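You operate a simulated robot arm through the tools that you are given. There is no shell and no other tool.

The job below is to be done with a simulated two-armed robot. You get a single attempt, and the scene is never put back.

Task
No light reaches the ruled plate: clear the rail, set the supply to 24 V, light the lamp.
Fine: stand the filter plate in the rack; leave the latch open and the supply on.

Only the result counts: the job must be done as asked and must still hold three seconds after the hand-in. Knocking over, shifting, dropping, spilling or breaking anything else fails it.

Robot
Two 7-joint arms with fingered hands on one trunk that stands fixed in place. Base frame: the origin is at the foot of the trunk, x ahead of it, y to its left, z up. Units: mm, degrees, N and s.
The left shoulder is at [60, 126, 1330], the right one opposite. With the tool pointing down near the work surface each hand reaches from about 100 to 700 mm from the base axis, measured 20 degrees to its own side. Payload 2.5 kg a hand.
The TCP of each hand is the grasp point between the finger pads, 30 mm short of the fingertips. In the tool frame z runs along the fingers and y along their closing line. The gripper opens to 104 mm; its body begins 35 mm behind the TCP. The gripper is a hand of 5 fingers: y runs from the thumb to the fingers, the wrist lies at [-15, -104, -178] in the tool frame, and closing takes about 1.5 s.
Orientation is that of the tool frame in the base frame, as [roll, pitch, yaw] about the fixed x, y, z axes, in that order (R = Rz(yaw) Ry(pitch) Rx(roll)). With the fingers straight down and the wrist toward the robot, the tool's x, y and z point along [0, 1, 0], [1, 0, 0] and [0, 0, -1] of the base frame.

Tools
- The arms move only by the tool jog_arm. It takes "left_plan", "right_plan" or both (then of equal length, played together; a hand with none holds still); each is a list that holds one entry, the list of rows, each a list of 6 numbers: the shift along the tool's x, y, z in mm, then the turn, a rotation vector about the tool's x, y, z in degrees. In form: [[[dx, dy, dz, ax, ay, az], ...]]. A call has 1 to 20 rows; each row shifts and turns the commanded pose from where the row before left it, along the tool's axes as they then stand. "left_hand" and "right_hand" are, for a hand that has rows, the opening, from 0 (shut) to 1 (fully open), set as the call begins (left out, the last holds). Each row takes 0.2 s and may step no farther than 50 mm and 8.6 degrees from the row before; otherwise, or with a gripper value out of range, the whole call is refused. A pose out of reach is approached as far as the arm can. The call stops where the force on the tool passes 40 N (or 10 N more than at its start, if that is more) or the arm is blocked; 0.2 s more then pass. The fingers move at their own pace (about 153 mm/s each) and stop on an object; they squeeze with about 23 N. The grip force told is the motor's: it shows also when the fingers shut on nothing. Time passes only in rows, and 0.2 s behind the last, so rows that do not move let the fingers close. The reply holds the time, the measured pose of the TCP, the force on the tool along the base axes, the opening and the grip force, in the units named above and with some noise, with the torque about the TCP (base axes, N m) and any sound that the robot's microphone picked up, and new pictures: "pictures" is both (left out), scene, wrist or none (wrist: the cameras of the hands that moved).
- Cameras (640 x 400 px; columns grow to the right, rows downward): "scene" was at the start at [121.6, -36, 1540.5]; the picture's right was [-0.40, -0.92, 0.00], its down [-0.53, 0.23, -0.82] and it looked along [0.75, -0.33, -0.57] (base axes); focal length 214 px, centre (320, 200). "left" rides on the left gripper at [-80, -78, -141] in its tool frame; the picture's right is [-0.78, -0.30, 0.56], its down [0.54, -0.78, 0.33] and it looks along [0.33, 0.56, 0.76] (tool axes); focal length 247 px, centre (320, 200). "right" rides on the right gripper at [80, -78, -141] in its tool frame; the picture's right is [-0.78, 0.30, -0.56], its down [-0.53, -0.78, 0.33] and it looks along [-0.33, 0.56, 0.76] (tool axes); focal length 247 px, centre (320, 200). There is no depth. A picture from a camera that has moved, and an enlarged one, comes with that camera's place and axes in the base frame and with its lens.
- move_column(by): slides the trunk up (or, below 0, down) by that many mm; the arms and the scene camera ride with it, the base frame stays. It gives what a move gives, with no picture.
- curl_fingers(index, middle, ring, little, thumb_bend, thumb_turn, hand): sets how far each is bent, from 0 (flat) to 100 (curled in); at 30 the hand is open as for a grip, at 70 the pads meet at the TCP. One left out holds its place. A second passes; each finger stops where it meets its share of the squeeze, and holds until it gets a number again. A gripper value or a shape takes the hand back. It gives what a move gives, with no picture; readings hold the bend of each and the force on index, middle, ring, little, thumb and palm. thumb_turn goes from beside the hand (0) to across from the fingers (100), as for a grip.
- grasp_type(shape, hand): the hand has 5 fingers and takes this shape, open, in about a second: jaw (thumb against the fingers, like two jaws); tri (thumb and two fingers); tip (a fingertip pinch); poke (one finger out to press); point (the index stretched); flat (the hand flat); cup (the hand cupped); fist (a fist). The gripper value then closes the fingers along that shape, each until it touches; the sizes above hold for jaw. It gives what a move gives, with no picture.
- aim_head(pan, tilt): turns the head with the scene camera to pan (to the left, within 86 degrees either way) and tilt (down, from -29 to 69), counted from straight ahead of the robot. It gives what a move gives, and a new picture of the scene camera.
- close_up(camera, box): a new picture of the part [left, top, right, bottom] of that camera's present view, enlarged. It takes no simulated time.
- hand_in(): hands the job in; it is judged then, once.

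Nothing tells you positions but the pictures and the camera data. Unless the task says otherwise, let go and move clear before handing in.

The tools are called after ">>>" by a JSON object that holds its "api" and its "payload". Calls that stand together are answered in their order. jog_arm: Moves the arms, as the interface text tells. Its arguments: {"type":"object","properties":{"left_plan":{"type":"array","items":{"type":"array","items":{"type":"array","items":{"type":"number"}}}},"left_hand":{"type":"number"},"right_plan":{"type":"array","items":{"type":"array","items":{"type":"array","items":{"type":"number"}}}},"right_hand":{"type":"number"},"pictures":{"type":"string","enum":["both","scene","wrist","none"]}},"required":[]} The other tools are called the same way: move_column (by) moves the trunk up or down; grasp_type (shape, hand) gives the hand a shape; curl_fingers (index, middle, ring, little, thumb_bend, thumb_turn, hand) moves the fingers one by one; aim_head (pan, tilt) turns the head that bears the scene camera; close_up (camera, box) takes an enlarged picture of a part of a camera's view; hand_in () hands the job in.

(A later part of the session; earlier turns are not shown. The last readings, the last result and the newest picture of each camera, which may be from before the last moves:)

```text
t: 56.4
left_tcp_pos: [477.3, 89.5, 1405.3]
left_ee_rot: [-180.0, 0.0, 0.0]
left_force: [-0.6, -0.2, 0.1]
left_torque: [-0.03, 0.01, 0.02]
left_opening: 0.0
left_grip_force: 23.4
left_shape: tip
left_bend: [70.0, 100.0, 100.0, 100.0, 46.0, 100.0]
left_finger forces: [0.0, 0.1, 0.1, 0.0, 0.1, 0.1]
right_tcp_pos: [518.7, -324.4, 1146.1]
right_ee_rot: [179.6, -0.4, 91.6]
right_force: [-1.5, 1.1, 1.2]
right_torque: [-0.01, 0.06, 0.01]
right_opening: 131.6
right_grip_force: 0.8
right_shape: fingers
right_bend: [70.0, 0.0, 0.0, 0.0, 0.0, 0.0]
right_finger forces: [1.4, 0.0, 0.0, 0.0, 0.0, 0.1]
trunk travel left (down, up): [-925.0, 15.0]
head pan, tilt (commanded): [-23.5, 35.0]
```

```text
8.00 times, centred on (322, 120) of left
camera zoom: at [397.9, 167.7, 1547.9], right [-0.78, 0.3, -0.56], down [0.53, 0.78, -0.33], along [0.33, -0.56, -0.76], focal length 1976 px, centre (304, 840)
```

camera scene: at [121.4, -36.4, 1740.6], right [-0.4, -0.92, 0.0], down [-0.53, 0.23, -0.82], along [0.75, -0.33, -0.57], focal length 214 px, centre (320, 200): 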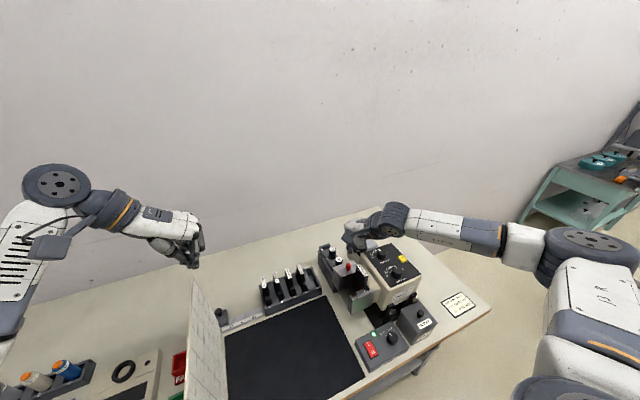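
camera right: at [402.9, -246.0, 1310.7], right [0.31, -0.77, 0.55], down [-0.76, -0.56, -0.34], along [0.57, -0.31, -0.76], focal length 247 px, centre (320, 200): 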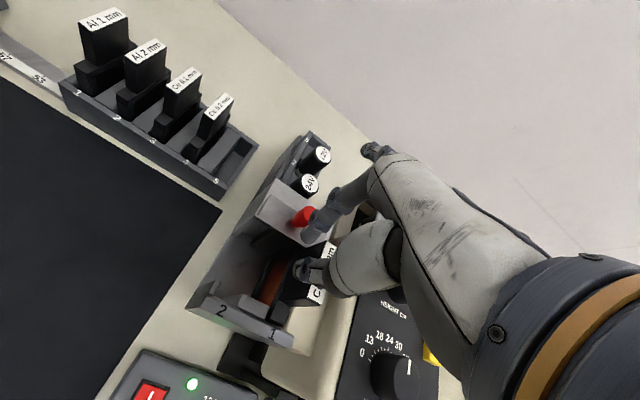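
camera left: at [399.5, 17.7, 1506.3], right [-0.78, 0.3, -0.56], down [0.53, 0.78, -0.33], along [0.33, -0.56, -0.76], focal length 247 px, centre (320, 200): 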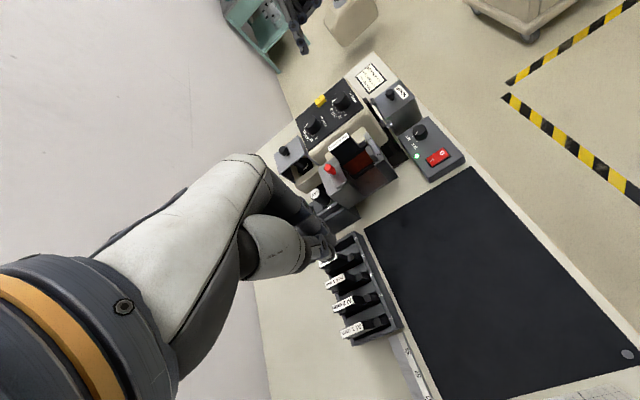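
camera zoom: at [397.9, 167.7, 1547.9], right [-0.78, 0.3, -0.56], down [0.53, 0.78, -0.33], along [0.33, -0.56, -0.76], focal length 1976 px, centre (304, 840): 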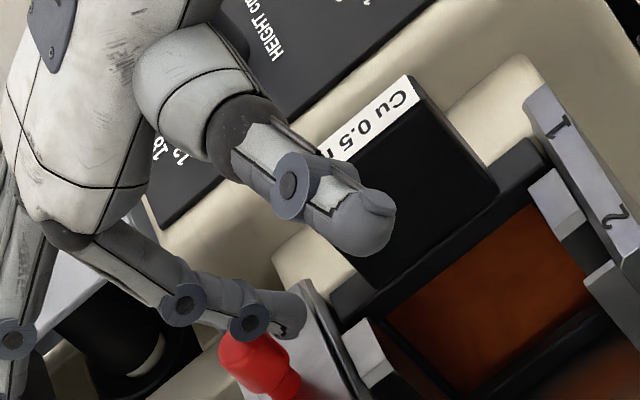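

>>> {"api": "jog_arm", "payload": {"right_plan": [[[0, 4, 0, 0, 0, 0], [0, 4, 0, 0, 0, 0]]], "pictures": "none"}}

>>> {"api": "close_up", "payload": {"camera": "left", "box": [290, 95, 354, 145]}}

```text
t: 57.0
left_tcp_pos: [475.9, 89.8, 1404.6]
left_ee_rot: [-180.0, 0.0, 0.1]
left_force: [-0.9, -0.2, -0.4]
left_torque: [-0.02, -0.01, 0.0]
left_opening: 0.1
left_grip_force: 22.7
left_shape: tip
left_bend: [70.0, 100.0, 100.0, 100.0, 46.0, 100.0]
left_finger forces: [0.0, 0.0, 0.0, 0.0, 0.0, 0.0]
right_tcp_pos: [524.9, -322.5, 1146.5]
right_ee_rot: [179.6, -0.4, 91.8]
right_force: [-5.2, -0.1, 0.9]
right_torque: [0.01, 0.15, 0.05]
right_opening: 128.8
right_grip_force: 2.5
right_shape: fingers
right_bend: [71.0, 0.0, 0.0, 0.0, 0.0, 0.0]
right_finger forces: [5.3, 0.0, 0.1, 0.0, 0.0, 0.0]
trunk travel left (down, up): [-925.0, 15.0]
head pan, tilt (commanded): [-23.5, 35.0]
```

```text
8.00 times, centred on (322, 120) of left
camera zoom: at [397.2, 167.9, 1548.1], right [-0.78, 0.3, -0.56], down [0.53, 0.78, -0.33], along [0.33, -0.56, -0.76], focal length 1976 px, centre (304, 840)
```

zoom: 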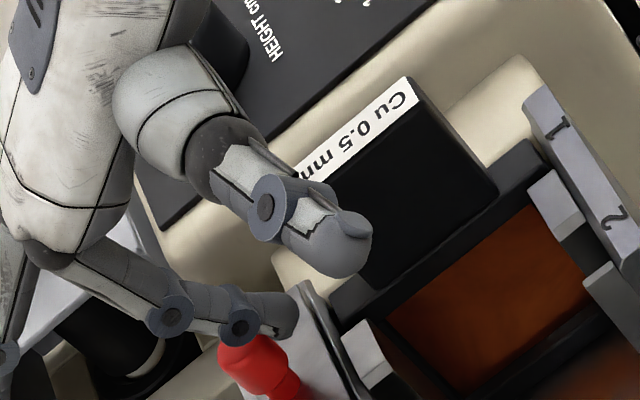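

Force has risen to ~5 N, so it is at or near its stop. One more gentle 3 mm press, then withdraw upward.

>>> {"api": "jog_arm", "payload": {"right_plan": [[[0, 3, 0, 0, 0, 0], [0, 0, 0, 0, 0, 0]]], "pictures": "none"}}

>>> {"api": "close_up", "payload": {"camera": "left", "box": [290, 95, 354, 145]}}

>>> {"api": "jog_arm", "payload": {"right_plan": [[[0, -8, 0, 0, 0, 0], [0, -12, 0, 0, 0, 0], [0, 0, -25, 0, 0, 0], [0, 0, -40, 0, 0, 0], [0, 0, -40, 0, 0, 0]]], "pictures": "scene"}}

>>> {"api": "close_up", "payload": {"camera": "left", "box": [280, 85, 376, 160]}}

```text
t: 57.5
left_tcp_pos: [476.4, 89.5, 1405.9]
left_ee_rot: [-180.0, -0.1, 0.0]
left_force: [-0.5, 0.1, -0.4]
left_torque: [-0.03, 0.02, 0.03]
left_opening: 0.1
left_grip_force: 22.6
left_shape: tip
left_bend: [70.0, 100.0, 100.0, 100.0, 46.0, 100.0]
left_finger forces: [0.1, 0.1, 0.0, 0.0, 0.0, 0.0]
right_tcp_pos: [528.6, -323.1, 1148.0]
right_ee_rot: [179.5, -0.4, 91.7]
right_force: [-7.1, 0.2, 2.4]
right_torque: [0.0, 0.09, 0.04]
right_opening: 127.6
right_grip_force: 3.4
right_shape: fingers
right_bend: [71.0, 0.0, 0.0, 0.0, 0.0, 0.0]
right_finger forces: [6.8, 0.0, 0.0, 0.0, 0.0, 0.0]
trunk travel left (down, up): [-925.0, 15.0]
head pan, tilt (commanded): [-23.5, 35.0]
```

```text
8.00 times, centred on (322, 120) of left
camera zoom: at [396.9, 167.8, 1548.2], right [-0.78, 0.3, -0.56], down [0.53, 0.78, -0.33], along [0.33, -0.56, -0.76], focal length 1976 px, centre (304, 840)
```

zoom: 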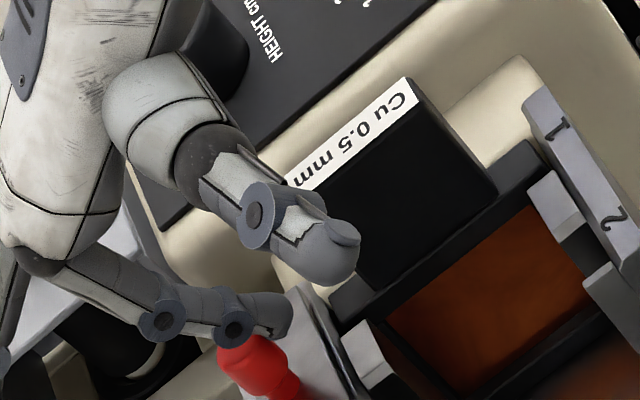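

```text
t: 58.8
left_tcp_pos: [478.4, 89.5, 1405.9]
left_ee_rot: [180.0, -0.1, -0.1]
left_force: [-1.2, 0.6, -0.3]
left_torque: [0.0, 0.0, -0.03]
left_opening: 0.1
left_grip_force: 22.6
left_shape: tip
left_bend: [70.0, 100.0, 100.0, 100.0, 46.0, 100.0]
left_finger forces: [0.0, 0.0, 0.0, 0.0, 0.0, 0.1]
right_tcp_pos: [507.9, -325.1, 1252.6]
right_ee_rot: [179.5, -0.4, 91.6]
right_force: [0.3, 0.4, 0.2]
right_torque: [0.02, 0.0, -0.01]
right_opening: 132.8
right_grip_force: 0.1
right_shape: fingers
right_bend: [70.0, 0.0, 0.0, 0.0, 0.0, 0.0]
right_finger forces: [0.1, 0.0, 0.0, 0.0, 0.0, 0.0]
trunk travel left (down, up): [-925.0, 15.0]
head pan, tilt (commanded): [-23.5, 35.0]
camera scene: at [121.2, -35.8, 1740.5], right [-0.4, -0.92, 0.0], down [-0.53, 0.23, -0.82], along [0.75, -0.33, -0.57], focal length 214 px, centre (320, 200)
```

scene: 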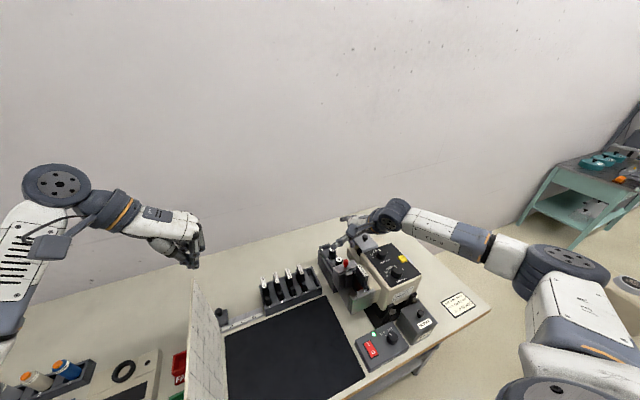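

```text
5.33 times, centred on (328, 122) of left
camera zoom: at [397.9, 167.8, 1547.8], right [-0.78, 0.3, -0.56], down [0.53, 0.78, -0.33], along [0.33, -0.56, -0.76], focal length 1317 px, centre (277, 613)
```

zoom: 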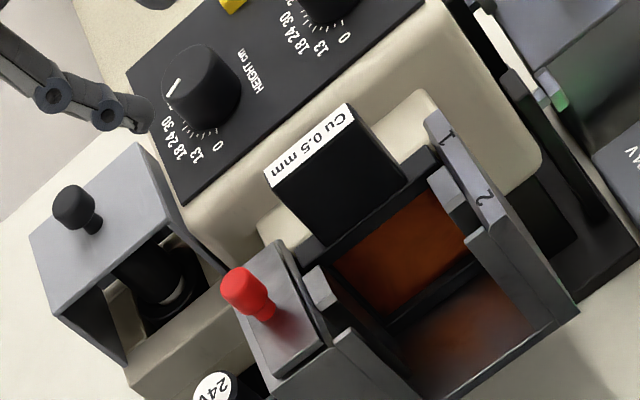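

The latch is now fully slid back and the plate's rear shoulder is free. The simplest grip on the plate is from the front with the nominal yaw‑90 pose: thumb on the handle's front face, index on its rear face (48 mm wide). The rack (slot 5 ≈ (640,-226), handle top there ≈1038) needs a lower trunk for reach, so first I raise the left arm and turn it back out of the way.

>>> {"api": "jog_arm", "payload": {"left_plan": [[[0, 0, -15, 0, 0, -8.2], [0, 0, -15, 0, 0, -8.2], [0, 0, -15, 0, 0, -8.2], [0, 0, -15, 0, 0, -8.2], [0, 0, -15, 0, 0, -8.2], [0, 0, -15, 0, 0, -8.2], [0, 0, -15, 0, 0, -8.2], [0, 0, -15, 0, 0, -8.2], [0, 0, -15, 0, 0, -8.2], [0, 0, -15, 0, 0, -8.2], [0, 0, -15, 0, 0, -8.2]]], "pictures": "scene"}}

```text
t: 61.1
left_tcp_pos: [477.8, 88.3, 1568.9]
left_ee_rot: [-179.9, 0.0, 90.4]
left_force: [-0.4, -0.3, -0.2]
left_torque: [0.0, 0.0, 0.0]
left_opening: 0.0
left_grip_force: 23.0
left_shape: tip
left_bend: [70.0, 100.0, 100.0, 100.0, 46.0, 100.0]
left_finger forces: [0.0, 0.1, 0.0, 0.0, 0.0, 0.0]
right_tcp_pos: [508.2, -325.6, 1251.4]
right_ee_rot: [179.4, -0.5, 91.6]
right_force: [-0.3, 0.1, 0.6]
right_torque: [-0.02, 0.03, 0.03]
right_opening: 132.6
right_grip_force: 0.0
right_shape: fingers
right_bend: [70.0, 0.0, 0.0, 0.0, 0.0, 0.0]
right_finger forces: [0.0, 0.0, 0.0, 0.0, 0.0, 0.0]
trunk travel left (down, up): [-925.0, 15.0]
head pan, tilt (commanded): [-23.5, 35.0]
camera scene: at [121.2, -36.3, 1740.5], right [-0.4, -0.92, 0.0], down [-0.53, 0.23, -0.82], along [0.75, -0.33, -0.57], focal length 214 px, centre (320, 200)
```

scene: 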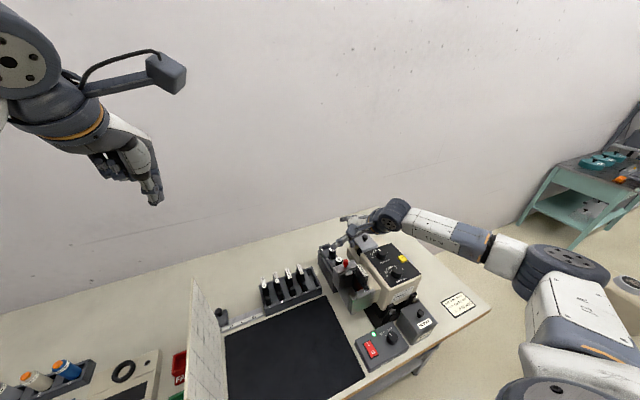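

Left is high and clear. Now raise the right arm 150 and lower the trunk 200 in turn, then test reach above the rack slot without the plate.

>>> {"api": "jog_arm", "payload": {"right_plan": [[[0, 0, -40, 0, 0, 0], [0, 0, -40, 0, 0, 0], [0, 0, -40, 0, 0, 0], [0, 0, -40, 0, 0, 0]]], "pictures": "none"}}

>>> {"api": "move_column", "payload": {"by": -200}}

```text
t: 62.1
left_tcp_pos: [479.1, 89.3, 1567.2]
left_ee_rot: [-179.9, 0.1, 90.1]
left_force: [-0.2, 0.0, -0.6]
left_torque: [-0.03, 0.02, -0.01]
left_opening: 0.0
left_grip_force: 22.3
left_shape: tip
left_bend: [70.0, 100.0, 100.0, 100.0, 46.0, 100.0]
left_finger forces: [0.1, 0.0, 0.0, 0.1, 0.1, 0.0]
right_tcp_pos: [508.8, -324.4, 1412.3]
right_ee_rot: [179.6, -0.6, 91.7]
right_force: [-0.2, 0.0, -0.5]
right_torque: [0.04, -0.04, 0.02]
right_opening: 132.7
right_grip_force: 0.1
right_shape: fingers
right_bend: [70.0, 0.0, 0.0, 0.0, 0.0, 0.0]
right_finger forces: [0.0, 0.1, 0.0, 0.0, 0.0, 0.1]
trunk travel left (down, up): [-925.0, 15.0]
head pan, tilt (commanded): [-23.5, 35.0]
```

```text
t: 64.3
left_tcp_pos: [478.0, 88.7, 1369.6]
left_ee_rot: [-179.8, 0.0, 90.2]
left_force: [0.0, -0.3, 0.2]
left_torque: [-0.02, 0.01, -0.01]
left_opening: 0.0
left_grip_force: 23.3
left_shape: tip
left_bend: [70.0, 100.0, 100.0, 100.0, 46.0, 100.0]
left_finger forces: [0.0, 0.0, 0.0, 0.0, 0.0, 0.1]
right_tcp_pos: [509.3, -324.1, 1211.5]
right_ee_rot: [179.7, -0.5, 91.7]
right_force: [-0.3, -0.3, 0.8]
right_torque: [-0.01, 0.02, -0.01]
right_opening: 132.5
right_grip_force: 0.0
right_shape: fingers
right_bend: [70.0, 0.0, 0.0, 0.0, 0.0, 0.0]
right_finger forces: [0.0, 0.1, 0.0, 0.0, 0.0, 0.0]
trunk travel left (down, up): [-725.0, 215.0]
head pan, tilt (commanded): [-23.5, 35.0]
```

>>> {"api": "jog_arm", "payload": {"right_plan": [[[18, 26, 0, 0, 0, 0], [18, 26, 0, 0, 0, 0], [18, 26, 0, 0, 0, 0], [18, 26, 10, 0, 0, 0], [20, 27, 20, 0, 0, 0], [0, 0, 30, 0, 0, 0]]], "pictures": "scene"}}

```text
t: 65.7
left_tcp_pos: [477.8, 88.6, 1368.3]
left_ee_rot: [-179.9, -0.1, 90.2]
left_force: [0.3, 0.8, 0.5]
left_torque: [0.01, 0.04, -0.02]
left_opening: 0.1
left_grip_force: 23.1
left_shape: tip
left_bend: [70.0, 100.0, 100.0, 100.0, 46.0, 100.0]
left_finger forces: [0.0, 0.0, 0.0, 0.0, 0.1, 0.1]
right_tcp_pos: [638.6, -231.1, 1152.6]
right_ee_rot: [179.5, -0.6, 91.6]
right_force: [0.3, 0.7, -0.7]
right_torque: [-0.01, -0.01, -0.03]
right_opening: 132.7
right_grip_force: 0.0
right_shape: fingers
right_bend: [70.0, 0.0, 0.0, 0.0, 0.0, 0.0]
right_finger forces: [0.0, 0.0, 0.1, 0.0, 0.1, 0.1]
trunk travel left (down, up): [-725.0, 215.0]
head pan, tilt (commanded): [-23.5, 35.0]
camera scene: at [121.5, -36.6, 1540.5], right [-0.4, -0.92, 0.0], down [-0.53, 0.23, -0.82], along [0.75, -0.33, -0.57], focal length 214 px, centre (320, 200)
```

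scene: 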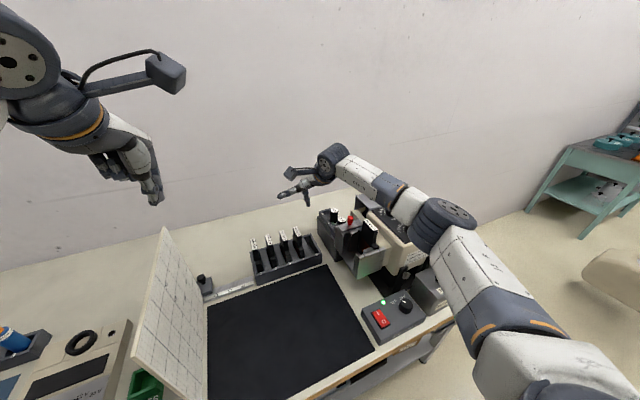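

The rack position is reachable at trunk 0 from above. I'll test a bit lower here (still above the other plates) to see whether the trunk must go down further.

>>> {"api": "jog_arm", "payload": {"right_plan": [[[0, 0, 20, 0, 0, 0], [0, 0, 20, 0, 0, 0], [0, 0, 15, 0, 0, 0]]], "pictures": "scene"}}

>>> {"api": "close_up", "payload": {"camera": "scene", "box": [240, 140, 480, 300]}}

>>> {"api": "close_up", "payload": {"camera": "right", "box": [0, 0, 640, 400]}}

```text
t: 66.5
left_tcp_pos: [479.6, 88.1, 1367.8]
left_ee_rot: [-179.9, 0.0, 90.0]
left_force: [-0.2, 0.4, 0.0]
left_torque: [-0.01, -0.01, -0.01]
left_opening: 0.0
left_grip_force: 23.1
left_shape: tip
left_bend: [70.0, 100.0, 100.0, 100.0, 46.0, 100.0]
left_finger forces: [0.0, 0.1, 0.1, 0.1, 0.0, 0.1]
right_tcp_pos: [639.9, -230.3, 1097.5]
right_ee_rot: [179.5, -0.5, 91.8]
right_force: [-0.3, -0.4, -1.0]
right_torque: [0.02, -0.01, 0.02]
right_opening: 132.7
right_grip_force: 0.1
right_shape: fingers
right_bend: [70.0, 0.0, 0.0, 0.0, 0.0, 0.0]
right_finger forces: [0.0, 0.1, 0.0, 0.1, 0.0, 0.0]
trunk travel left (down, up): [-725.0, 215.0]
head pan, tilt (commanded): [-23.5, 35.0]
camera scene: at [121.8, -36.1, 1540.5], right [-0.4, -0.92, 0.0], down [-0.53, 0.23, -0.82], along [0.75, -0.33, -0.57], focal length 214 px, centre (320, 200)
```

scene: 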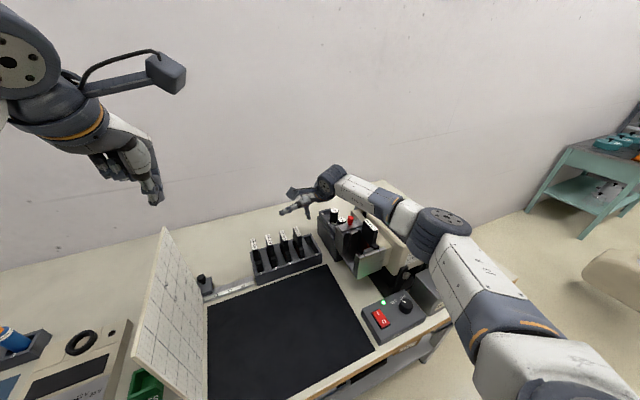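

```text
2.50 times, centred on (360, 220) of scene
camera zoom: at [121.8, -36.1, 1540.5], right [-0.4, -0.92, 0.0], down [-0.53, 0.23, -0.82], along [0.75, -0.33, -0.57], focal length 536 px, centre (220, 150)
```

zoom: 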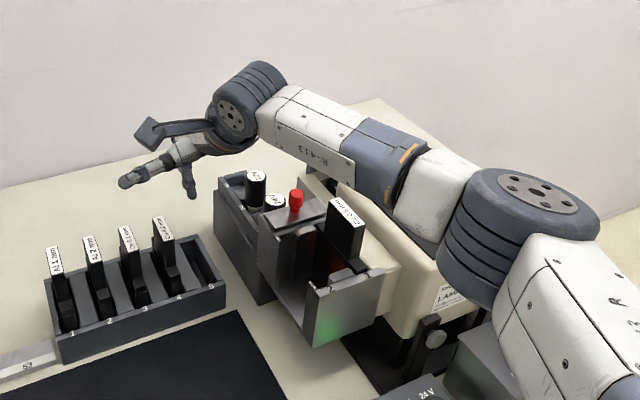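

```text
1.00 times, centred on (320, 200) of right (not enlarged: the box is as wide or as high as the picture)
camera zoom: at [558.6, -153.4, 1238.0], right [0.31, -0.77, 0.55], down [-0.76, -0.55, -0.34], along [0.57, -0.31, -0.76], focal length 247 px, centre (320, 200)
```

zoom: 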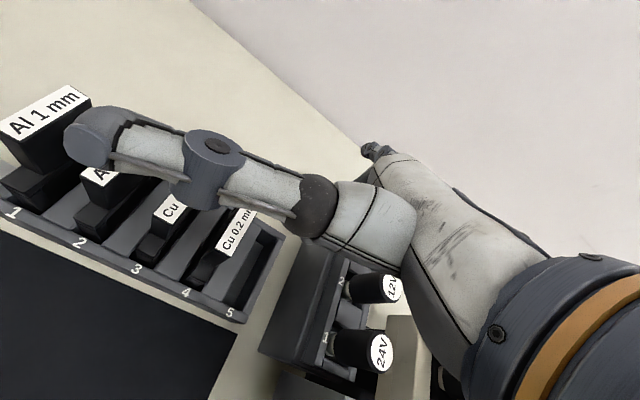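

Reach is fine at trunk 0. Now go back up and over to above the plate handle, align the yaw to exactly 90, and prepare thumb/index opening of about 64 mm with the other fingers flat.

>>> {"api": "jog_arm", "payload": {"right_plan": [[[0, 0, -40, 0.5, -0.6, 1.6], [0, 0, -45, 0, 0, 0], [0, 0, -45, 0, 0, 0], [-23, -33, 0, 0, 0, 0], [-23, -33, 0, 0, 0, 0], [-23, -33, 0, 0, 0, 0], [-23, -33, 0, 0, 0, 0], [-23, -33, 0, 0, 0, 0]]], "pictures": "none"}}

>>> {"api": "curl_fingers", "payload": {"hand": "right", "index": 44, "middle": 0, "ring": 0, "little": 0, "thumb_bend": 44, "thumb_turn": 100}}

>>> {"api": "close_up", "payload": {"camera": "right", "box": [180, 100, 420, 340]}}

>>> {"api": "close_up", "payload": {"camera": "scene", "box": [320, 170, 416, 250]}}

```text
t: 68.3
left_tcp_pos: [478.8, 89.2, 1368.7]
left_ee_rot: [180.0, 0.0, 90.2]
left_force: [0.7, -0.3, -0.3]
left_torque: [-0.02, -0.02, 0.03]
left_opening: 0.0
left_grip_force: 22.7
left_shape: tip
left_bend: [70.0, 100.0, 100.0, 100.0, 46.0, 100.0]
left_finger forces: [0.1, 0.0, 0.0, 0.0, 0.1, 0.0]
right_tcp_pos: [474.4, -344.7, 1226.3]
right_ee_rot: [180.0, 0.1, 90.1]
right_force: [0.0, 0.1, 0.3]
right_torque: [0.03, -0.01, -0.03]
right_opening: 132.9
right_grip_force: 0.1
right_shape: fingers
right_bend: [70.0, 0.0, 0.0, 0.0, 0.0, 0.0]
right_finger forces: [0.0, 0.0, 0.0, 0.0, 0.1, 0.0]
trunk travel left (down, up): [-725.0, 215.0]
head pan, tilt (commanded): [-23.5, 35.0]
```

```text
t: 69.3
left_tcp_pos: [478.9, 88.4, 1368.4]
left_ee_rot: [-179.9, 0.0, 90.2]
left_force: [0.2, 0.1, -0.1]
left_torque: [-0.03, 0.0, 0.01]
left_opening: 0.1
left_grip_force: 23.6
left_shape: tip
left_bend: [70.0, 100.0, 100.0, 100.0, 46.0, 100.0]
left_finger forces: [0.0, 0.1, 0.1, 0.1, 0.0, 0.1]
right_tcp_pos: [475.2, -344.0, 1225.1]
right_ee_rot: [-179.9, 0.2, 90.1]
right_force: [-1.1, 0.7, -0.1]
right_torque: [-0.01, -0.01, -0.01]
right_opening: 67.5
right_grip_force: 0.0
right_shape: fingers
right_bend: [44.0, 0.0, 0.0, 0.0, 44.0, 99.0]
right_finger forces: [0.0, 0.1, 0.0, 0.1, 0.0, 0.0]
trunk travel left (down, up): [-725.0, 215.0]
head pan, tilt (commanded): [-23.5, 35.0]
```

```text
1.67 times, centred on (300, 220) of right
camera zoom: at [397.7, -264.6, 1365.7], right [0.3, -0.77, 0.56], down [-0.78, -0.54, -0.33], along [0.56, -0.34, -0.76], focal length 412 px, centre (353, 167)
```

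zoom: 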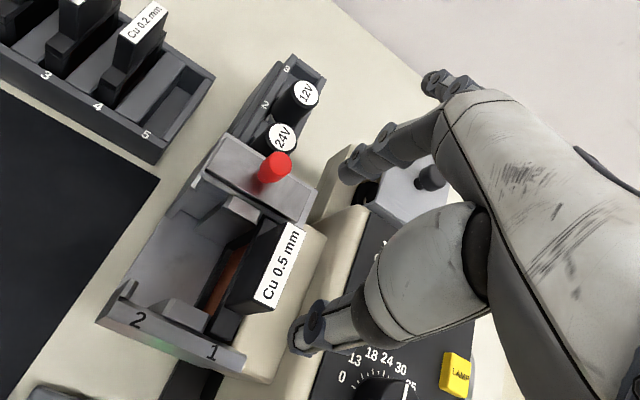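

```text
5.00 times, centred on (368, 210) of scene
camera zoom: at [121.7, -35.9, 1540.5], right [-0.4, -0.92, 0.0], down [-0.53, 0.23, -0.82], along [0.75, -0.33, -0.57], focal length 1072 px, centre (80, 150)
```

zoom: 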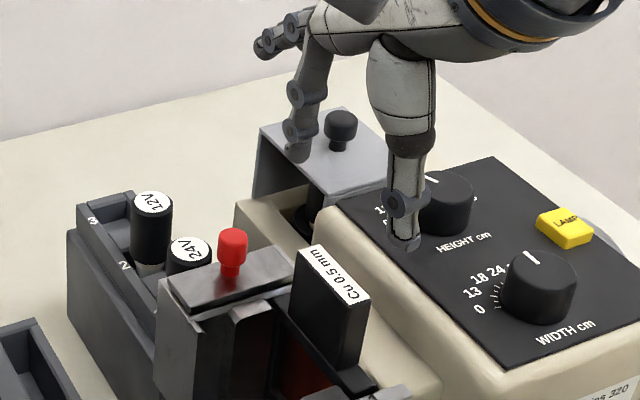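

The scene camera sees index and thumb straddling the handle direction. Lower to just above the handle and check.

>>> {"api": "jog_arm", "payload": {"right_plan": [[[0, 0, 20, 0, 0, 0], [0, 0, 18, 0, 0, 0], [0, 0, 0, 0, 0, 0]]], "pictures": "none"}}

>>> {"api": "close_up", "payload": {"camera": "scene", "box": [340, 190, 404, 240]}}

>>> {"api": "close_up", "payload": {"camera": "right", "box": [240, 140, 380, 300]}}

```text
t: 70.1
left_tcp_pos: [479.6, 89.2, 1367.3]
left_ee_rot: [-180.0, 0.0, 90.2]
left_force: [-0.7, -0.3, 0.3]
left_torque: [-0.01, -0.03, -0.05]
left_opening: 0.1
left_grip_force: 23.3
left_shape: tip
left_bend: [70.0, 100.0, 100.0, 100.0, 46.0, 100.0]
left_finger forces: [0.1, 0.0, 0.0, 0.0, 0.0, 0.0]
right_tcp_pos: [475.5, -344.0, 1188.8]
right_ee_rot: [-179.9, 0.1, 90.1]
right_force: [0.5, -0.3, 0.2]
right_torque: [-0.03, 0.0, 0.0]
right_opening: 67.8
right_grip_force: 0.1
right_shape: fingers
right_bend: [44.0, 0.0, 0.0, 0.0, 44.0, 99.0]
right_finger forces: [0.1, 0.0, 0.0, 0.1, 0.0, 0.0]
trunk travel left (down, up): [-725.0, 215.0]
head pan, tilt (commanded): [-23.5, 35.0]
```

```text
8.00 times, centred on (372, 215) of scene
camera zoom: at [121.6, -36.0, 1540.5], right [-0.4, -0.92, 0.0], down [-0.53, 0.23, -0.82], along [0.75, -0.33, -0.57], focal length 1716 px, centre (-96, 80)
```

zoom: 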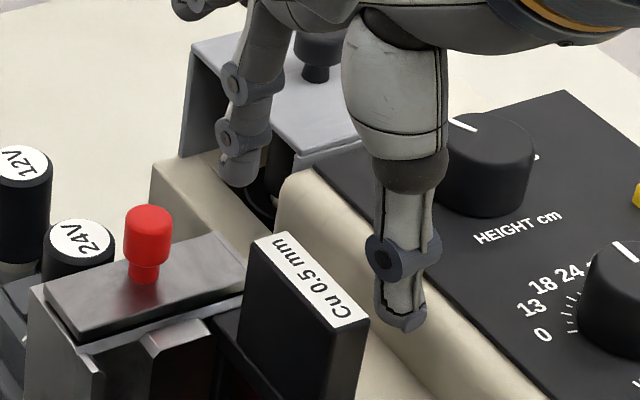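

```text
2.50 times, centred on (310, 220) of right
camera zoom: at [397.7, -264.3, 1328.5], right [0.3, -0.77, 0.56], down [-0.78, -0.54, -0.33], along [0.56, -0.33, -0.76], focal length 617 px, centre (345, 150)
```

zoom: 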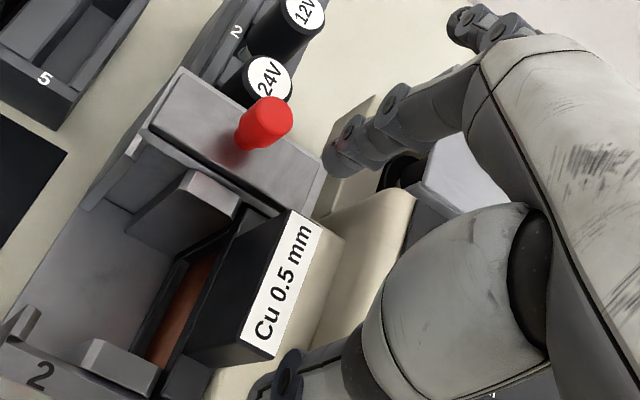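

Both fingertips are centred on the handle within ~3 mm in y and symmetric in x. Lower 48 mm and close index and thumb.

>>> {"api": "jog_arm", "payload": {"right_plan": [[[0, 0, 16, 0, 0, 0], [0, 0, 16, 0, 0, 0], [0, 0, 16, 0, 0, 0], [0, 0, 0, 0, 0, 0]]], "pictures": "none"}}

>>> {"api": "close_up", "payload": {"camera": "scene", "box": [340, 200, 404, 250]}}

>>> {"api": "close_up", "payload": {"camera": "right", "box": [240, 140, 380, 300]}}

```text
t: 71.1
left_tcp_pos: [478.6, 88.6, 1368.4]
left_ee_rot: [-179.9, 0.0, 90.3]
left_force: [-0.1, 0.9, -0.2]
left_torque: [0.0, 0.0, 0.01]
left_opening: 0.0
left_grip_force: 23.4
left_shape: tip
left_bend: [70.0, 100.0, 100.0, 100.0, 46.0, 100.0]
left_finger forces: [0.1, 0.0, 0.0, 0.1, 0.1, 0.0]
right_tcp_pos: [474.5, -343.4, 1141.7]
right_ee_rot: [-180.0, 0.1, 90.0]
right_force: [0.3, -0.7, -0.7]
right_torque: [-0.02, 0.0, 0.0]
right_opening: 67.6
right_grip_force: 0.1
right_shape: fingers
right_bend: [44.0, 0.0, 0.0, 0.0, 44.0, 99.0]
right_finger forces: [0.0, 0.0, 0.1, 0.0, 0.1, 0.1]
trunk travel left (down, up): [-725.0, 215.0]
head pan, tilt (commanded): [-23.5, 35.0]
```

```text
8.00 times, centred on (372, 225) of scene
camera zoom: at [121.5, -35.9, 1540.5], right [-0.4, -0.92, 0.0], down [-0.53, 0.23, -0.82], along [0.75, -0.33, -0.57], focal length 1716 px, centre (-96, 0)
```

zoom: 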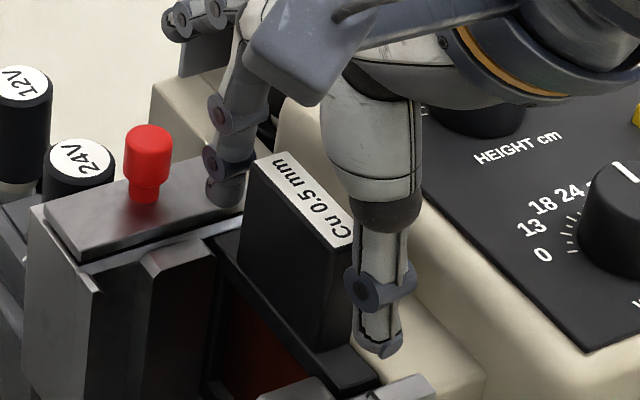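

```text
2.50 times, centred on (310, 220) of right
camera zoom: at [396.8, -264.0, 1281.2], right [0.3, -0.77, 0.56], down [-0.78, -0.54, -0.33], along [0.56, -0.34, -0.76], focal length 617 px, centre (345, 150)
```

zoom: 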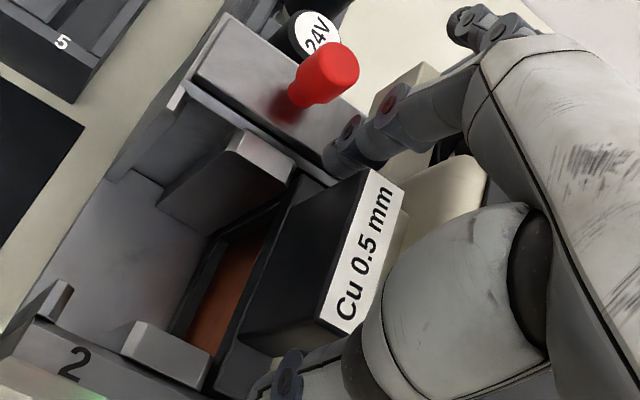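

Positioned well around the handle. Close index and thumb on it.

>>> {"api": "curl_fingers", "payload": {"hand": "right", "index": 70, "thumb_bend": 70}}

>>> {"api": "close_up", "payload": {"camera": "scene", "box": [340, 200, 404, 250]}}

>>> {"api": "close_up", "payload": {"camera": "right", "box": [240, 140, 380, 300]}}

```text
t: 72.1
left_tcp_pos: [478.5, 89.1, 1368.1]
left_ee_rot: [180.0, 0.0, 90.2]
left_force: [-0.6, 0.0, -0.8]
left_torque: [0.01, 0.02, -0.01]
left_opening: 0.0
left_grip_force: 23.0
left_shape: tip
left_bend: [70.0, 100.0, 100.0, 100.0, 46.0, 100.0]
left_finger forces: [0.0, 0.0, 0.1, 0.1, 0.0, 0.1]
right_tcp_pos: [474.6, -343.8, 1141.7]
right_ee_rot: [-180.0, 0.1, 90.0]
right_force: [-3.6, -0.6, 0.7]
right_torque: [-0.02, 0.06, -0.08]
right_opening: 47.5
right_grip_force: 11.6
right_shape: fingers
right_bend: [48.0, 0.0, 0.0, 0.0, 58.0, 100.0]
right_finger forces: [10.0, 0.0, 0.0, 0.0, 12.5, 0.1]
trunk travel left (down, up): [-725.0, 215.0]
head pan, tilt (commanded): [-23.5, 35.0]
```

```text
8.00 times, centred on (372, 225) of scene
camera zoom: at [121.3, -36.0, 1540.5], right [-0.4, -0.92, 0.0], down [-0.53, 0.23, -0.82], along [0.75, -0.33, -0.57], focal length 1716 px, centre (-96, 0)
```

zoom: 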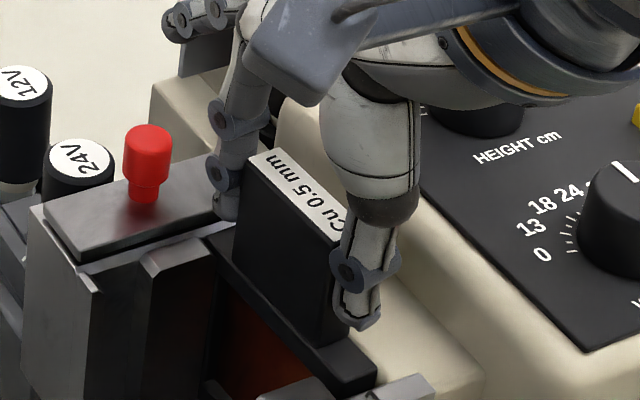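

```text
2.50 times, centred on (310, 220) of right
camera zoom: at [396.6, -264.0, 1281.2], right [0.3, -0.77, 0.56], down [-0.78, -0.54, -0.33], along [0.56, -0.34, -0.76], focal length 617 px, centre (345, 150)
```

zoom: 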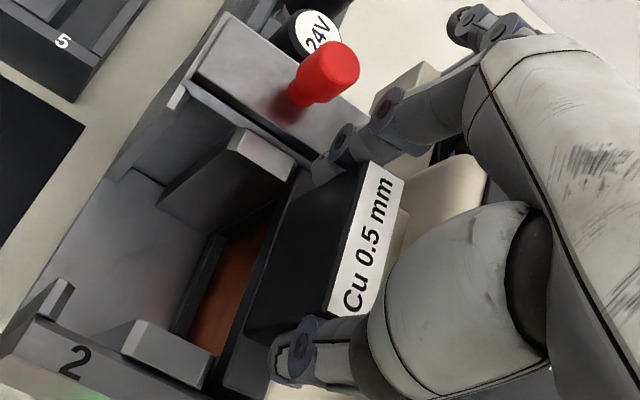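

Grip holds (index 10 N, thumb 12.5 N) but pushed the plate a few mm to the rear. I'll ease back 4 mm to unload, then lift slightly and check forces.

>>> {"api": "jog_arm", "payload": {"right_plan": [[[0, -4, 0, 0, 0, 0], [0, 0, -4, 0, 0, 0], [0, 0, -6, 0, 0, 0], [0, 0, 0, 0, 0, 0]]], "pictures": "none"}}

>>> {"api": "close_up", "payload": {"camera": "scene", "box": [340, 200, 404, 250]}}

>>> {"api": "close_up", "payload": {"camera": "right", "box": [240, 140, 380, 300]}}

```text
t: 73.1
left_tcp_pos: [478.3, 89.6, 1368.6]
left_ee_rot: [-179.9, -0.1, 90.2]
left_force: [0.6, 0.8, -0.5]
left_torque: [0.0, -0.01, 0.0]
left_opening: 0.0
left_grip_force: 23.1
left_shape: tip
left_bend: [70.0, 100.0, 100.0, 100.0, 46.0, 100.0]
left_finger forces: [0.1, 0.0, 0.1, 0.0, 0.0, 0.1]
right_tcp_pos: [469.4, -344.2, 1150.7]
right_ee_rot: [-179.9, 0.1, 90.2]
right_force: [0.5, -1.0, -2.0]
right_torque: [-0.03, -0.04, -0.05]
right_opening: 47.3
right_grip_force: 11.0
right_shape: fingers
right_bend: [47.0, 0.0, 0.0, 0.0, 58.0, 100.0]
right_finger forces: [11.5, 0.1, 0.0, 0.0, 11.1, 0.1]
trunk travel left (down, up): [-725.0, 215.0]
head pan, tilt (commanded): [-23.5, 35.0]
```

```text
8.00 times, centred on (372, 225) of scene
camera zoom: at [121.9, -36.2, 1540.5], right [-0.4, -0.92, 0.0], down [-0.53, 0.23, -0.82], along [0.75, -0.33, -0.57], focal length 1716 px, centre (-96, 0)
```

zoom: 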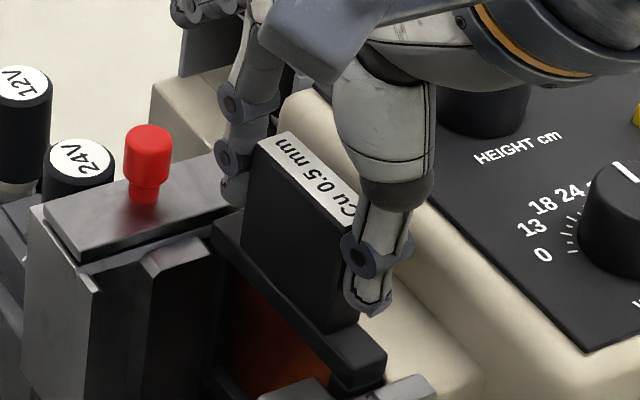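

```text
2.50 times, centred on (310, 220) of right
camera zoom: at [392.0, -263.9, 1291.5], right [0.3, -0.77, 0.56], down [-0.78, -0.54, -0.33], along [0.56, -0.34, -0.76], focal length 617 px, centre (345, 150)
```

zoom: 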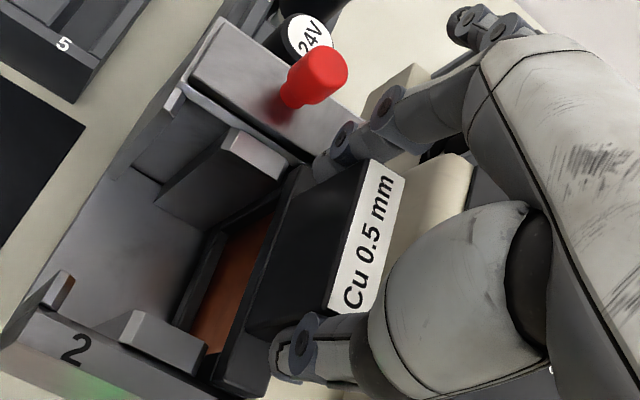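

Plate lifts cleanly (about 2 N). Continue straight up until its bottom clears the latch knob.

>>> {"api": "jog_arm", "payload": {"right_plan": [[[0, 0, -15, 0, 0, 0], [0, 0, -20, 0, 0, 0], [0, 0, -20, 0, 0, 0], [0, 0, -20, 0, 0, 0], [0, 0, -20, 0, 0, 0], [0, 0, -20, 0, 0, 0], [0, 0, -15, 0, 0, 0], [0, 0, 0, 0, 0, 0]]], "pictures": "none"}}

>>> {"api": "close_up", "payload": {"camera": "scene", "box": [330, 140, 426, 260]}}

>>> {"api": "close_up", "payload": {"camera": "right", "box": [200, 120, 400, 320]}}

```text
t: 74.9
left_tcp_pos: [480.0, 88.4, 1368.5]
left_ee_rot: [-179.9, 0.0, 90.3]
left_force: [0.3, 0.7, 0.2]
left_torque: [0.0, -0.01, -0.03]
left_opening: 0.0
left_grip_force: 22.6
left_shape: tip
left_bend: [70.0, 100.0, 100.0, 100.0, 46.0, 100.0]
left_finger forces: [0.1, 0.0, 0.1, 0.0, 0.1, 0.0]
right_tcp_pos: [468.7, -344.1, 1282.5]
right_ee_rot: [-179.9, 0.1, 90.1]
right_force: [-0.2, 0.3, -0.1]
right_torque: [0.02, -0.06, -0.01]
right_opening: 47.4
right_grip_force: 10.7
right_shape: fingers
right_bend: [47.0, 0.0, 0.0, 0.0, 58.0, 100.0]
right_finger forces: [11.1, 0.0, 0.0, 0.1, 11.0, 0.1]
trunk travel left (down, up): [-725.0, 215.0]
head pan, tilt (commanded): [-23.5, 35.0]
```

```text
3.33 times, centred on (378, 200) of scene
camera zoom: at [121.7, -36.1, 1540.5], right [-0.4, -0.92, 0.0], down [-0.53, 0.23, -0.82], along [0.75, -0.33, -0.57], focal length 715 px, centre (127, 200)
```

zoom: 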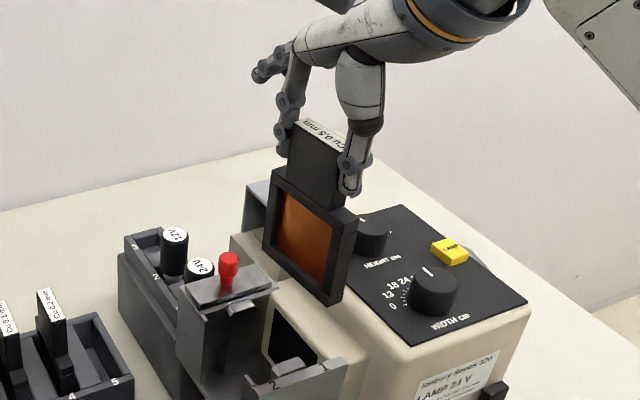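

```text
2.00 times, centred on (300, 220) of right
camera zoom: at [391.8, -263.9, 1422.8], right [0.3, -0.77, 0.56], down [-0.78, -0.54, -0.33], along [0.56, -0.33, -0.76], focal length 494 px, centre (360, 160)
```

zoom: 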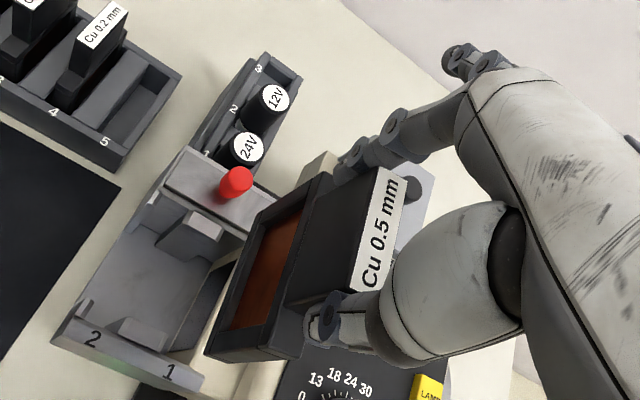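

The plate is out of the rail and hanging upright, clear of the latch knob. I'll measure the plate's pose and the free slot more precisely before moving.

>>> {"api": "close_up", "payload": {"camera": "scene", "box": [360, 165, 408, 235]}}

>>> {"api": "close_up", "payload": {"camera": "scene", "box": [285, 220, 333, 260]}}

>>> {"api": "close_up", "payload": {"camera": "right", "box": [170, 120, 240, 210]}}

```text
5.71 times, centred on (384, 200) of scene
camera zoom: at [121.7, -36.1, 1540.5], right [-0.4, -0.92, 0.0], down [-0.53, 0.23, -0.82], along [0.75, -0.33, -0.57], focal length 1226 px, centre (-46, 200)
```

zoom: 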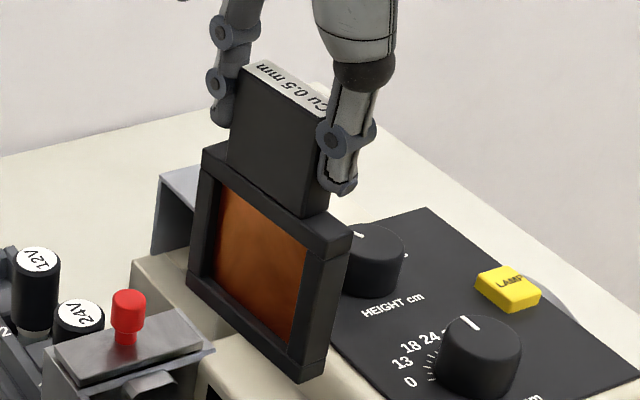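

```text
10.00 times, centred on (309, 240) of scene
camera zoom: at [121.7, -36.1, 1540.5], right [-0.4, -0.92, 0.0], down [-0.53, 0.23, -0.82], along [0.75, -0.33, -0.57], focal length 2145 px, centre (430, -200)
```

zoom: 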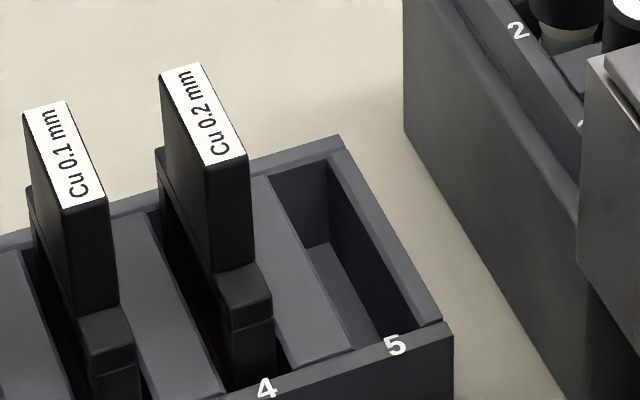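

```text
4.44 times, centred on (205, 165) of right
camera zoom: at [391.8, -263.9, 1422.8], right [0.3, -0.77, 0.56], down [-0.78, -0.54, -0.33], along [0.56, -0.33, -0.76], focal length 1098 px, centre (831, 356)
```

zoom: 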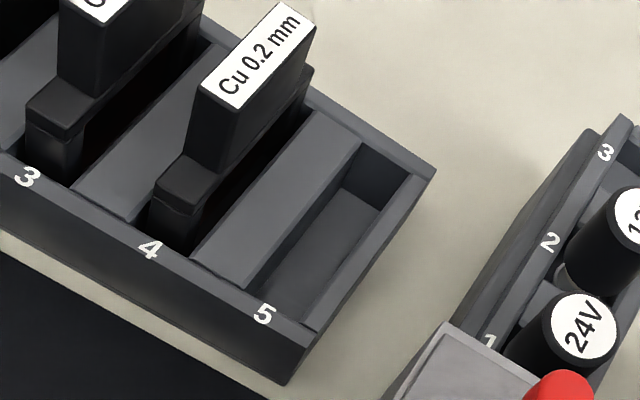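

>>> {"api": "close_up", "payload": {"camera": "scene", "box": [360, 172, 392, 192]}}

>>> {"api": "close_up", "payload": {"camera": "scene", "box": [358, 185, 398, 235]}}

>>> {"api": "close_up", "payload": {"camera": "right", "box": [230, 190, 360, 310]}}

```text
16.00 times, centred on (376, 182) of scene
camera zoom: at [121.7, -36.1, 1540.5], right [-0.4, -0.92, 0.0], down [-0.53, 0.23, -0.82], along [0.75, -0.33, -0.57], focal length 3432 px, centre (-576, 488)
```

zoom: 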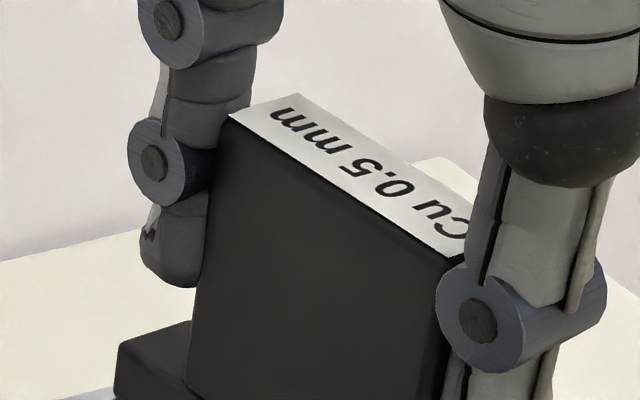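

```text
8.00 times, centred on (378, 210) of scene
camera zoom: at [121.7, -36.1, 1540.5], right [-0.4, -0.92, 0.0], down [-0.53, 0.23, -0.82], along [0.75, -0.33, -0.57], focal length 1716 px, centre (-144, 120)
```

zoom: 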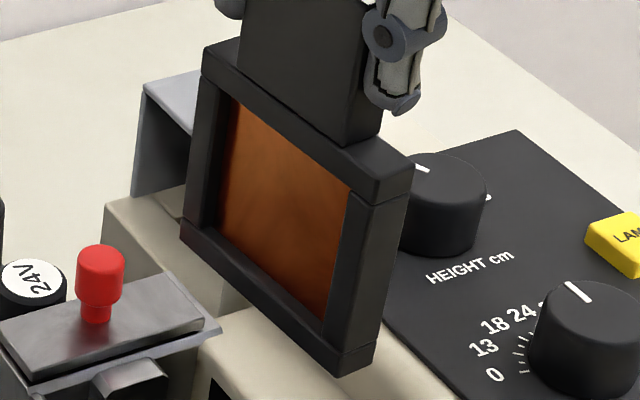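

```text
3.33 times, centred on (295, 250) of right
camera zoom: at [391.8, -263.9, 1422.8], right [0.3, -0.77, 0.56], down [-0.78, -0.54, -0.33], along [0.56, -0.33, -0.76], focal length 823 px, centre (403, 33)
```

zoom: 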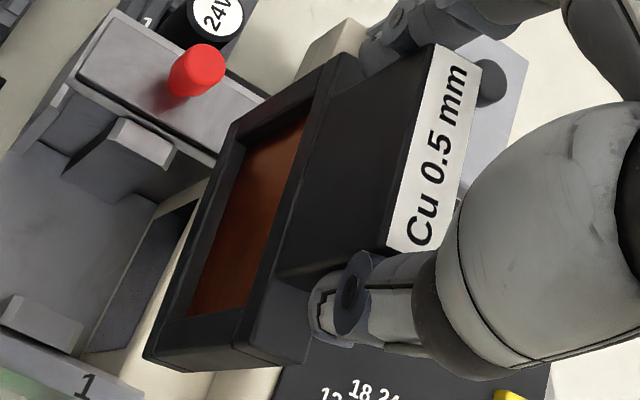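

The plate hangs upright but yawed about 4.7° counter‑clockwise in the pinch, so I'll turn the hand 4.7° clockwise while carrying it to hover above slot 5 (plate centre ≈ TCP + (3.5, 2.3)).

>>> {"api": "jog_arm", "payload": {"right_plan": [[[0, 0, 0, 0, 0, 2.4], [0, 0, 0, 0, 0, 2.3], [15, 18, 0, 0, 0, 0], [21, 26, 0, 0, 0, 0], [21, 26, 0, 0, 0, 0], [21, 26, 0, 0, 0, 0], [21, 26, 0, 0, 0, 0], [17, 22, 0, 0, 0, 0], [13, 14, 0, 0, 0, 0], [0, 0, 0, 0, 0, 0]]], "pictures": "scene"}}

>>> {"api": "close_up", "payload": {"camera": "right", "box": [160, 120, 400, 340]}}

>>> {"api": "close_up", "payload": {"camera": "scene", "box": [260, 150, 356, 270]}}

```text
t: 77.1
left_tcp_pos: [479.8, 88.7, 1369.1]
left_ee_rot: [-179.9, 0.0, 90.2]
left_force: [0.0, -0.6, -0.8]
left_torque: [-0.03, 0.0, -0.01]
left_opening: 0.1
left_grip_force: 23.2
left_shape: tip
left_bend: [70.0, 100.0, 100.0, 100.0, 46.0, 100.0]
left_finger forces: [0.0, 0.0, 0.0, 0.0, 0.0, 0.0]
right_tcp_pos: [638.1, -228.4, 1282.0]
right_ee_rot: [179.9, 0.1, 85.4]
right_force: [-1.0, -0.1, -2.4]
right_torque: [0.02, -0.03, -0.02]
right_opening: 47.4
right_grip_force: 10.8
right_shape: fingers
right_bend: [47.0, 0.0, 0.0, 0.0, 58.0, 100.0]
right_finger forces: [10.9, 0.1, 0.1, 0.0, 10.9, 0.1]
trunk travel left (down, up): [-725.0, 215.0]
head pan, tilt (commanded): [-23.5, 35.0]
camera scene: at [121.7, -36.3, 1540.5], right [-0.4, -0.92, 0.0], down [-0.53, 0.23, -0.82], along [0.75, -0.33, -0.57], focal length 214 px, centre (320, 200)
```

scene: 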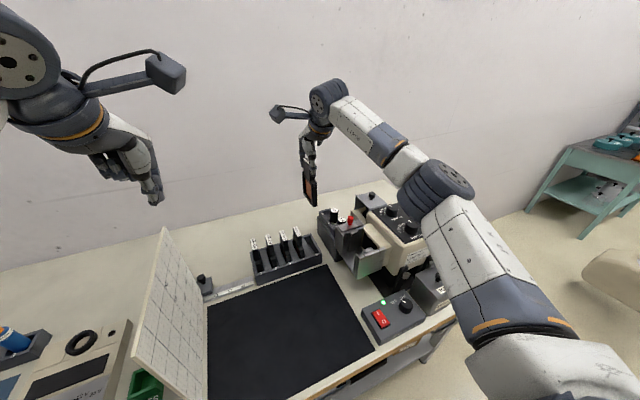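

```text
1.82 times, centred on (280, 230) of right
camera zoom: at [567.4, -141.9, 1422.4], right [0.23, -0.8, 0.56], down [-0.82, -0.47, -0.33], along [0.53, -0.38, -0.76], focal length 449 px, centre (393, 146)
```

zoom: 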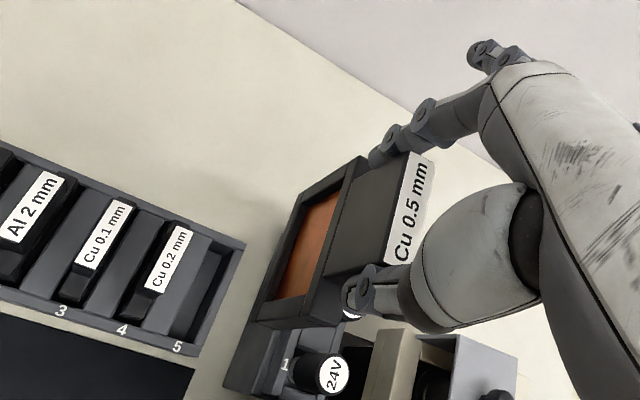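

```text
3.33 times, centred on (308, 210) of scene
camera zoom: at [121.7, -36.3, 1540.5], right [-0.4, -0.92, 0.0], down [-0.53, 0.23, -0.82], along [0.75, -0.33, -0.57], focal length 715 px, centre (360, 167)
```

zoom: 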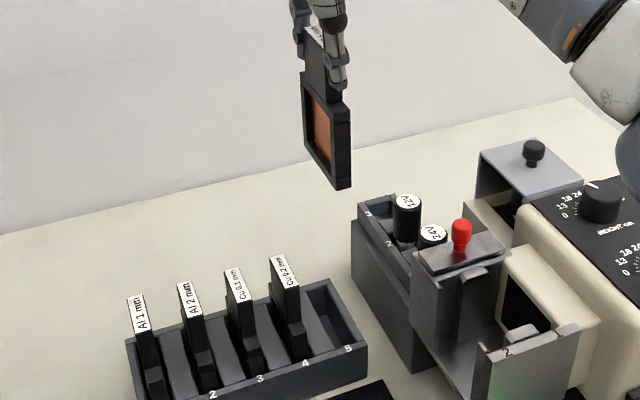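

Hovering over slot 5 with the plate upright. Lower until its bottom is just above the rack, then fine-tune.

>>> {"api": "jog_arm", "payload": {"right_plan": [[[0, 0, 35, 0, 0, 0], [0, 0, 40, 0, 0, 0], [0, 0, 40, 0, 0, 0], [0, 0, 40, 0, 0, 0], [0, 0, 30, 0, 0, 0], [0, 0, 0, 0, 0, 0]]], "pictures": "none"}}

>>> {"api": "close_up", "payload": {"camera": "scene", "box": [270, 190, 350, 270]}}

>>> {"api": "close_up", "payload": {"camera": "right", "box": [180, 120, 380, 320]}}

```text
t: 78.5
left_tcp_pos: [479.1, 88.4, 1368.4]
left_ee_rot: [-179.8, 0.0, 90.2]
left_force: [-0.1, 0.4, 0.4]
left_torque: [-0.01, 0.02, 0.03]
left_opening: 0.0
left_grip_force: 22.8
left_shape: tip
left_bend: [70.0, 100.0, 100.0, 100.0, 46.0, 100.0]
left_finger forces: [0.0, 0.1, 0.0, 0.0, 0.0, 0.0]
right_tcp_pos: [638.0, -228.8, 1097.7]
right_ee_rot: [180.0, 0.0, 85.5]
right_force: [0.4, 0.5, -1.5]
right_torque: [0.03, 0.0, 0.02]
right_opening: 47.1
right_grip_force: 11.0
right_shape: fingers
right_bend: [47.0, 0.0, 0.0, 0.0, 59.0, 100.0]
right_finger forces: [10.8, 0.1, 0.0, 0.0, 10.8, 0.1]
trunk travel left (down, up): [-725.0, 215.0]
head pan, tilt (commanded): [-23.5, 35.0]
```

```text
5.00 times, centred on (310, 230) of scene
camera zoom: at [121.6, -36.0, 1540.5], right [-0.4, -0.92, 0.0], down [-0.53, 0.23, -0.82], along [0.75, -0.33, -0.57], focal length 1072 px, centre (370, 50)
```

zoom: 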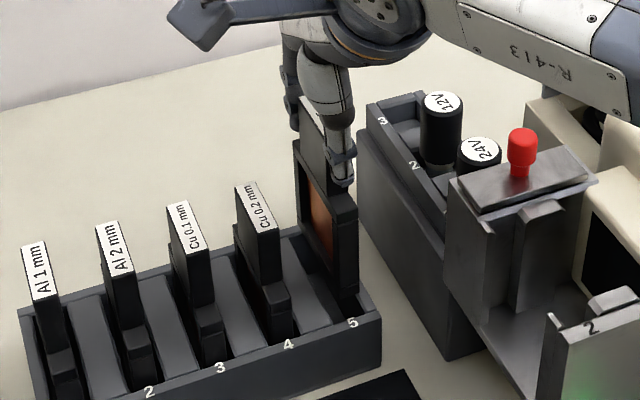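

```text
2.00 times, centred on (280, 220) of right
camera zoom: at [566.7, -141.8, 1237.2], right [0.23, -0.8, 0.56], down [-0.82, -0.47, -0.33], along [0.53, -0.38, -0.76], focal length 494 px, centre (400, 160)
```

zoom: 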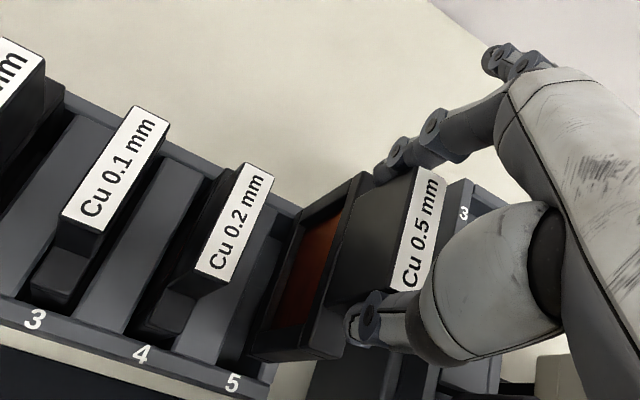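

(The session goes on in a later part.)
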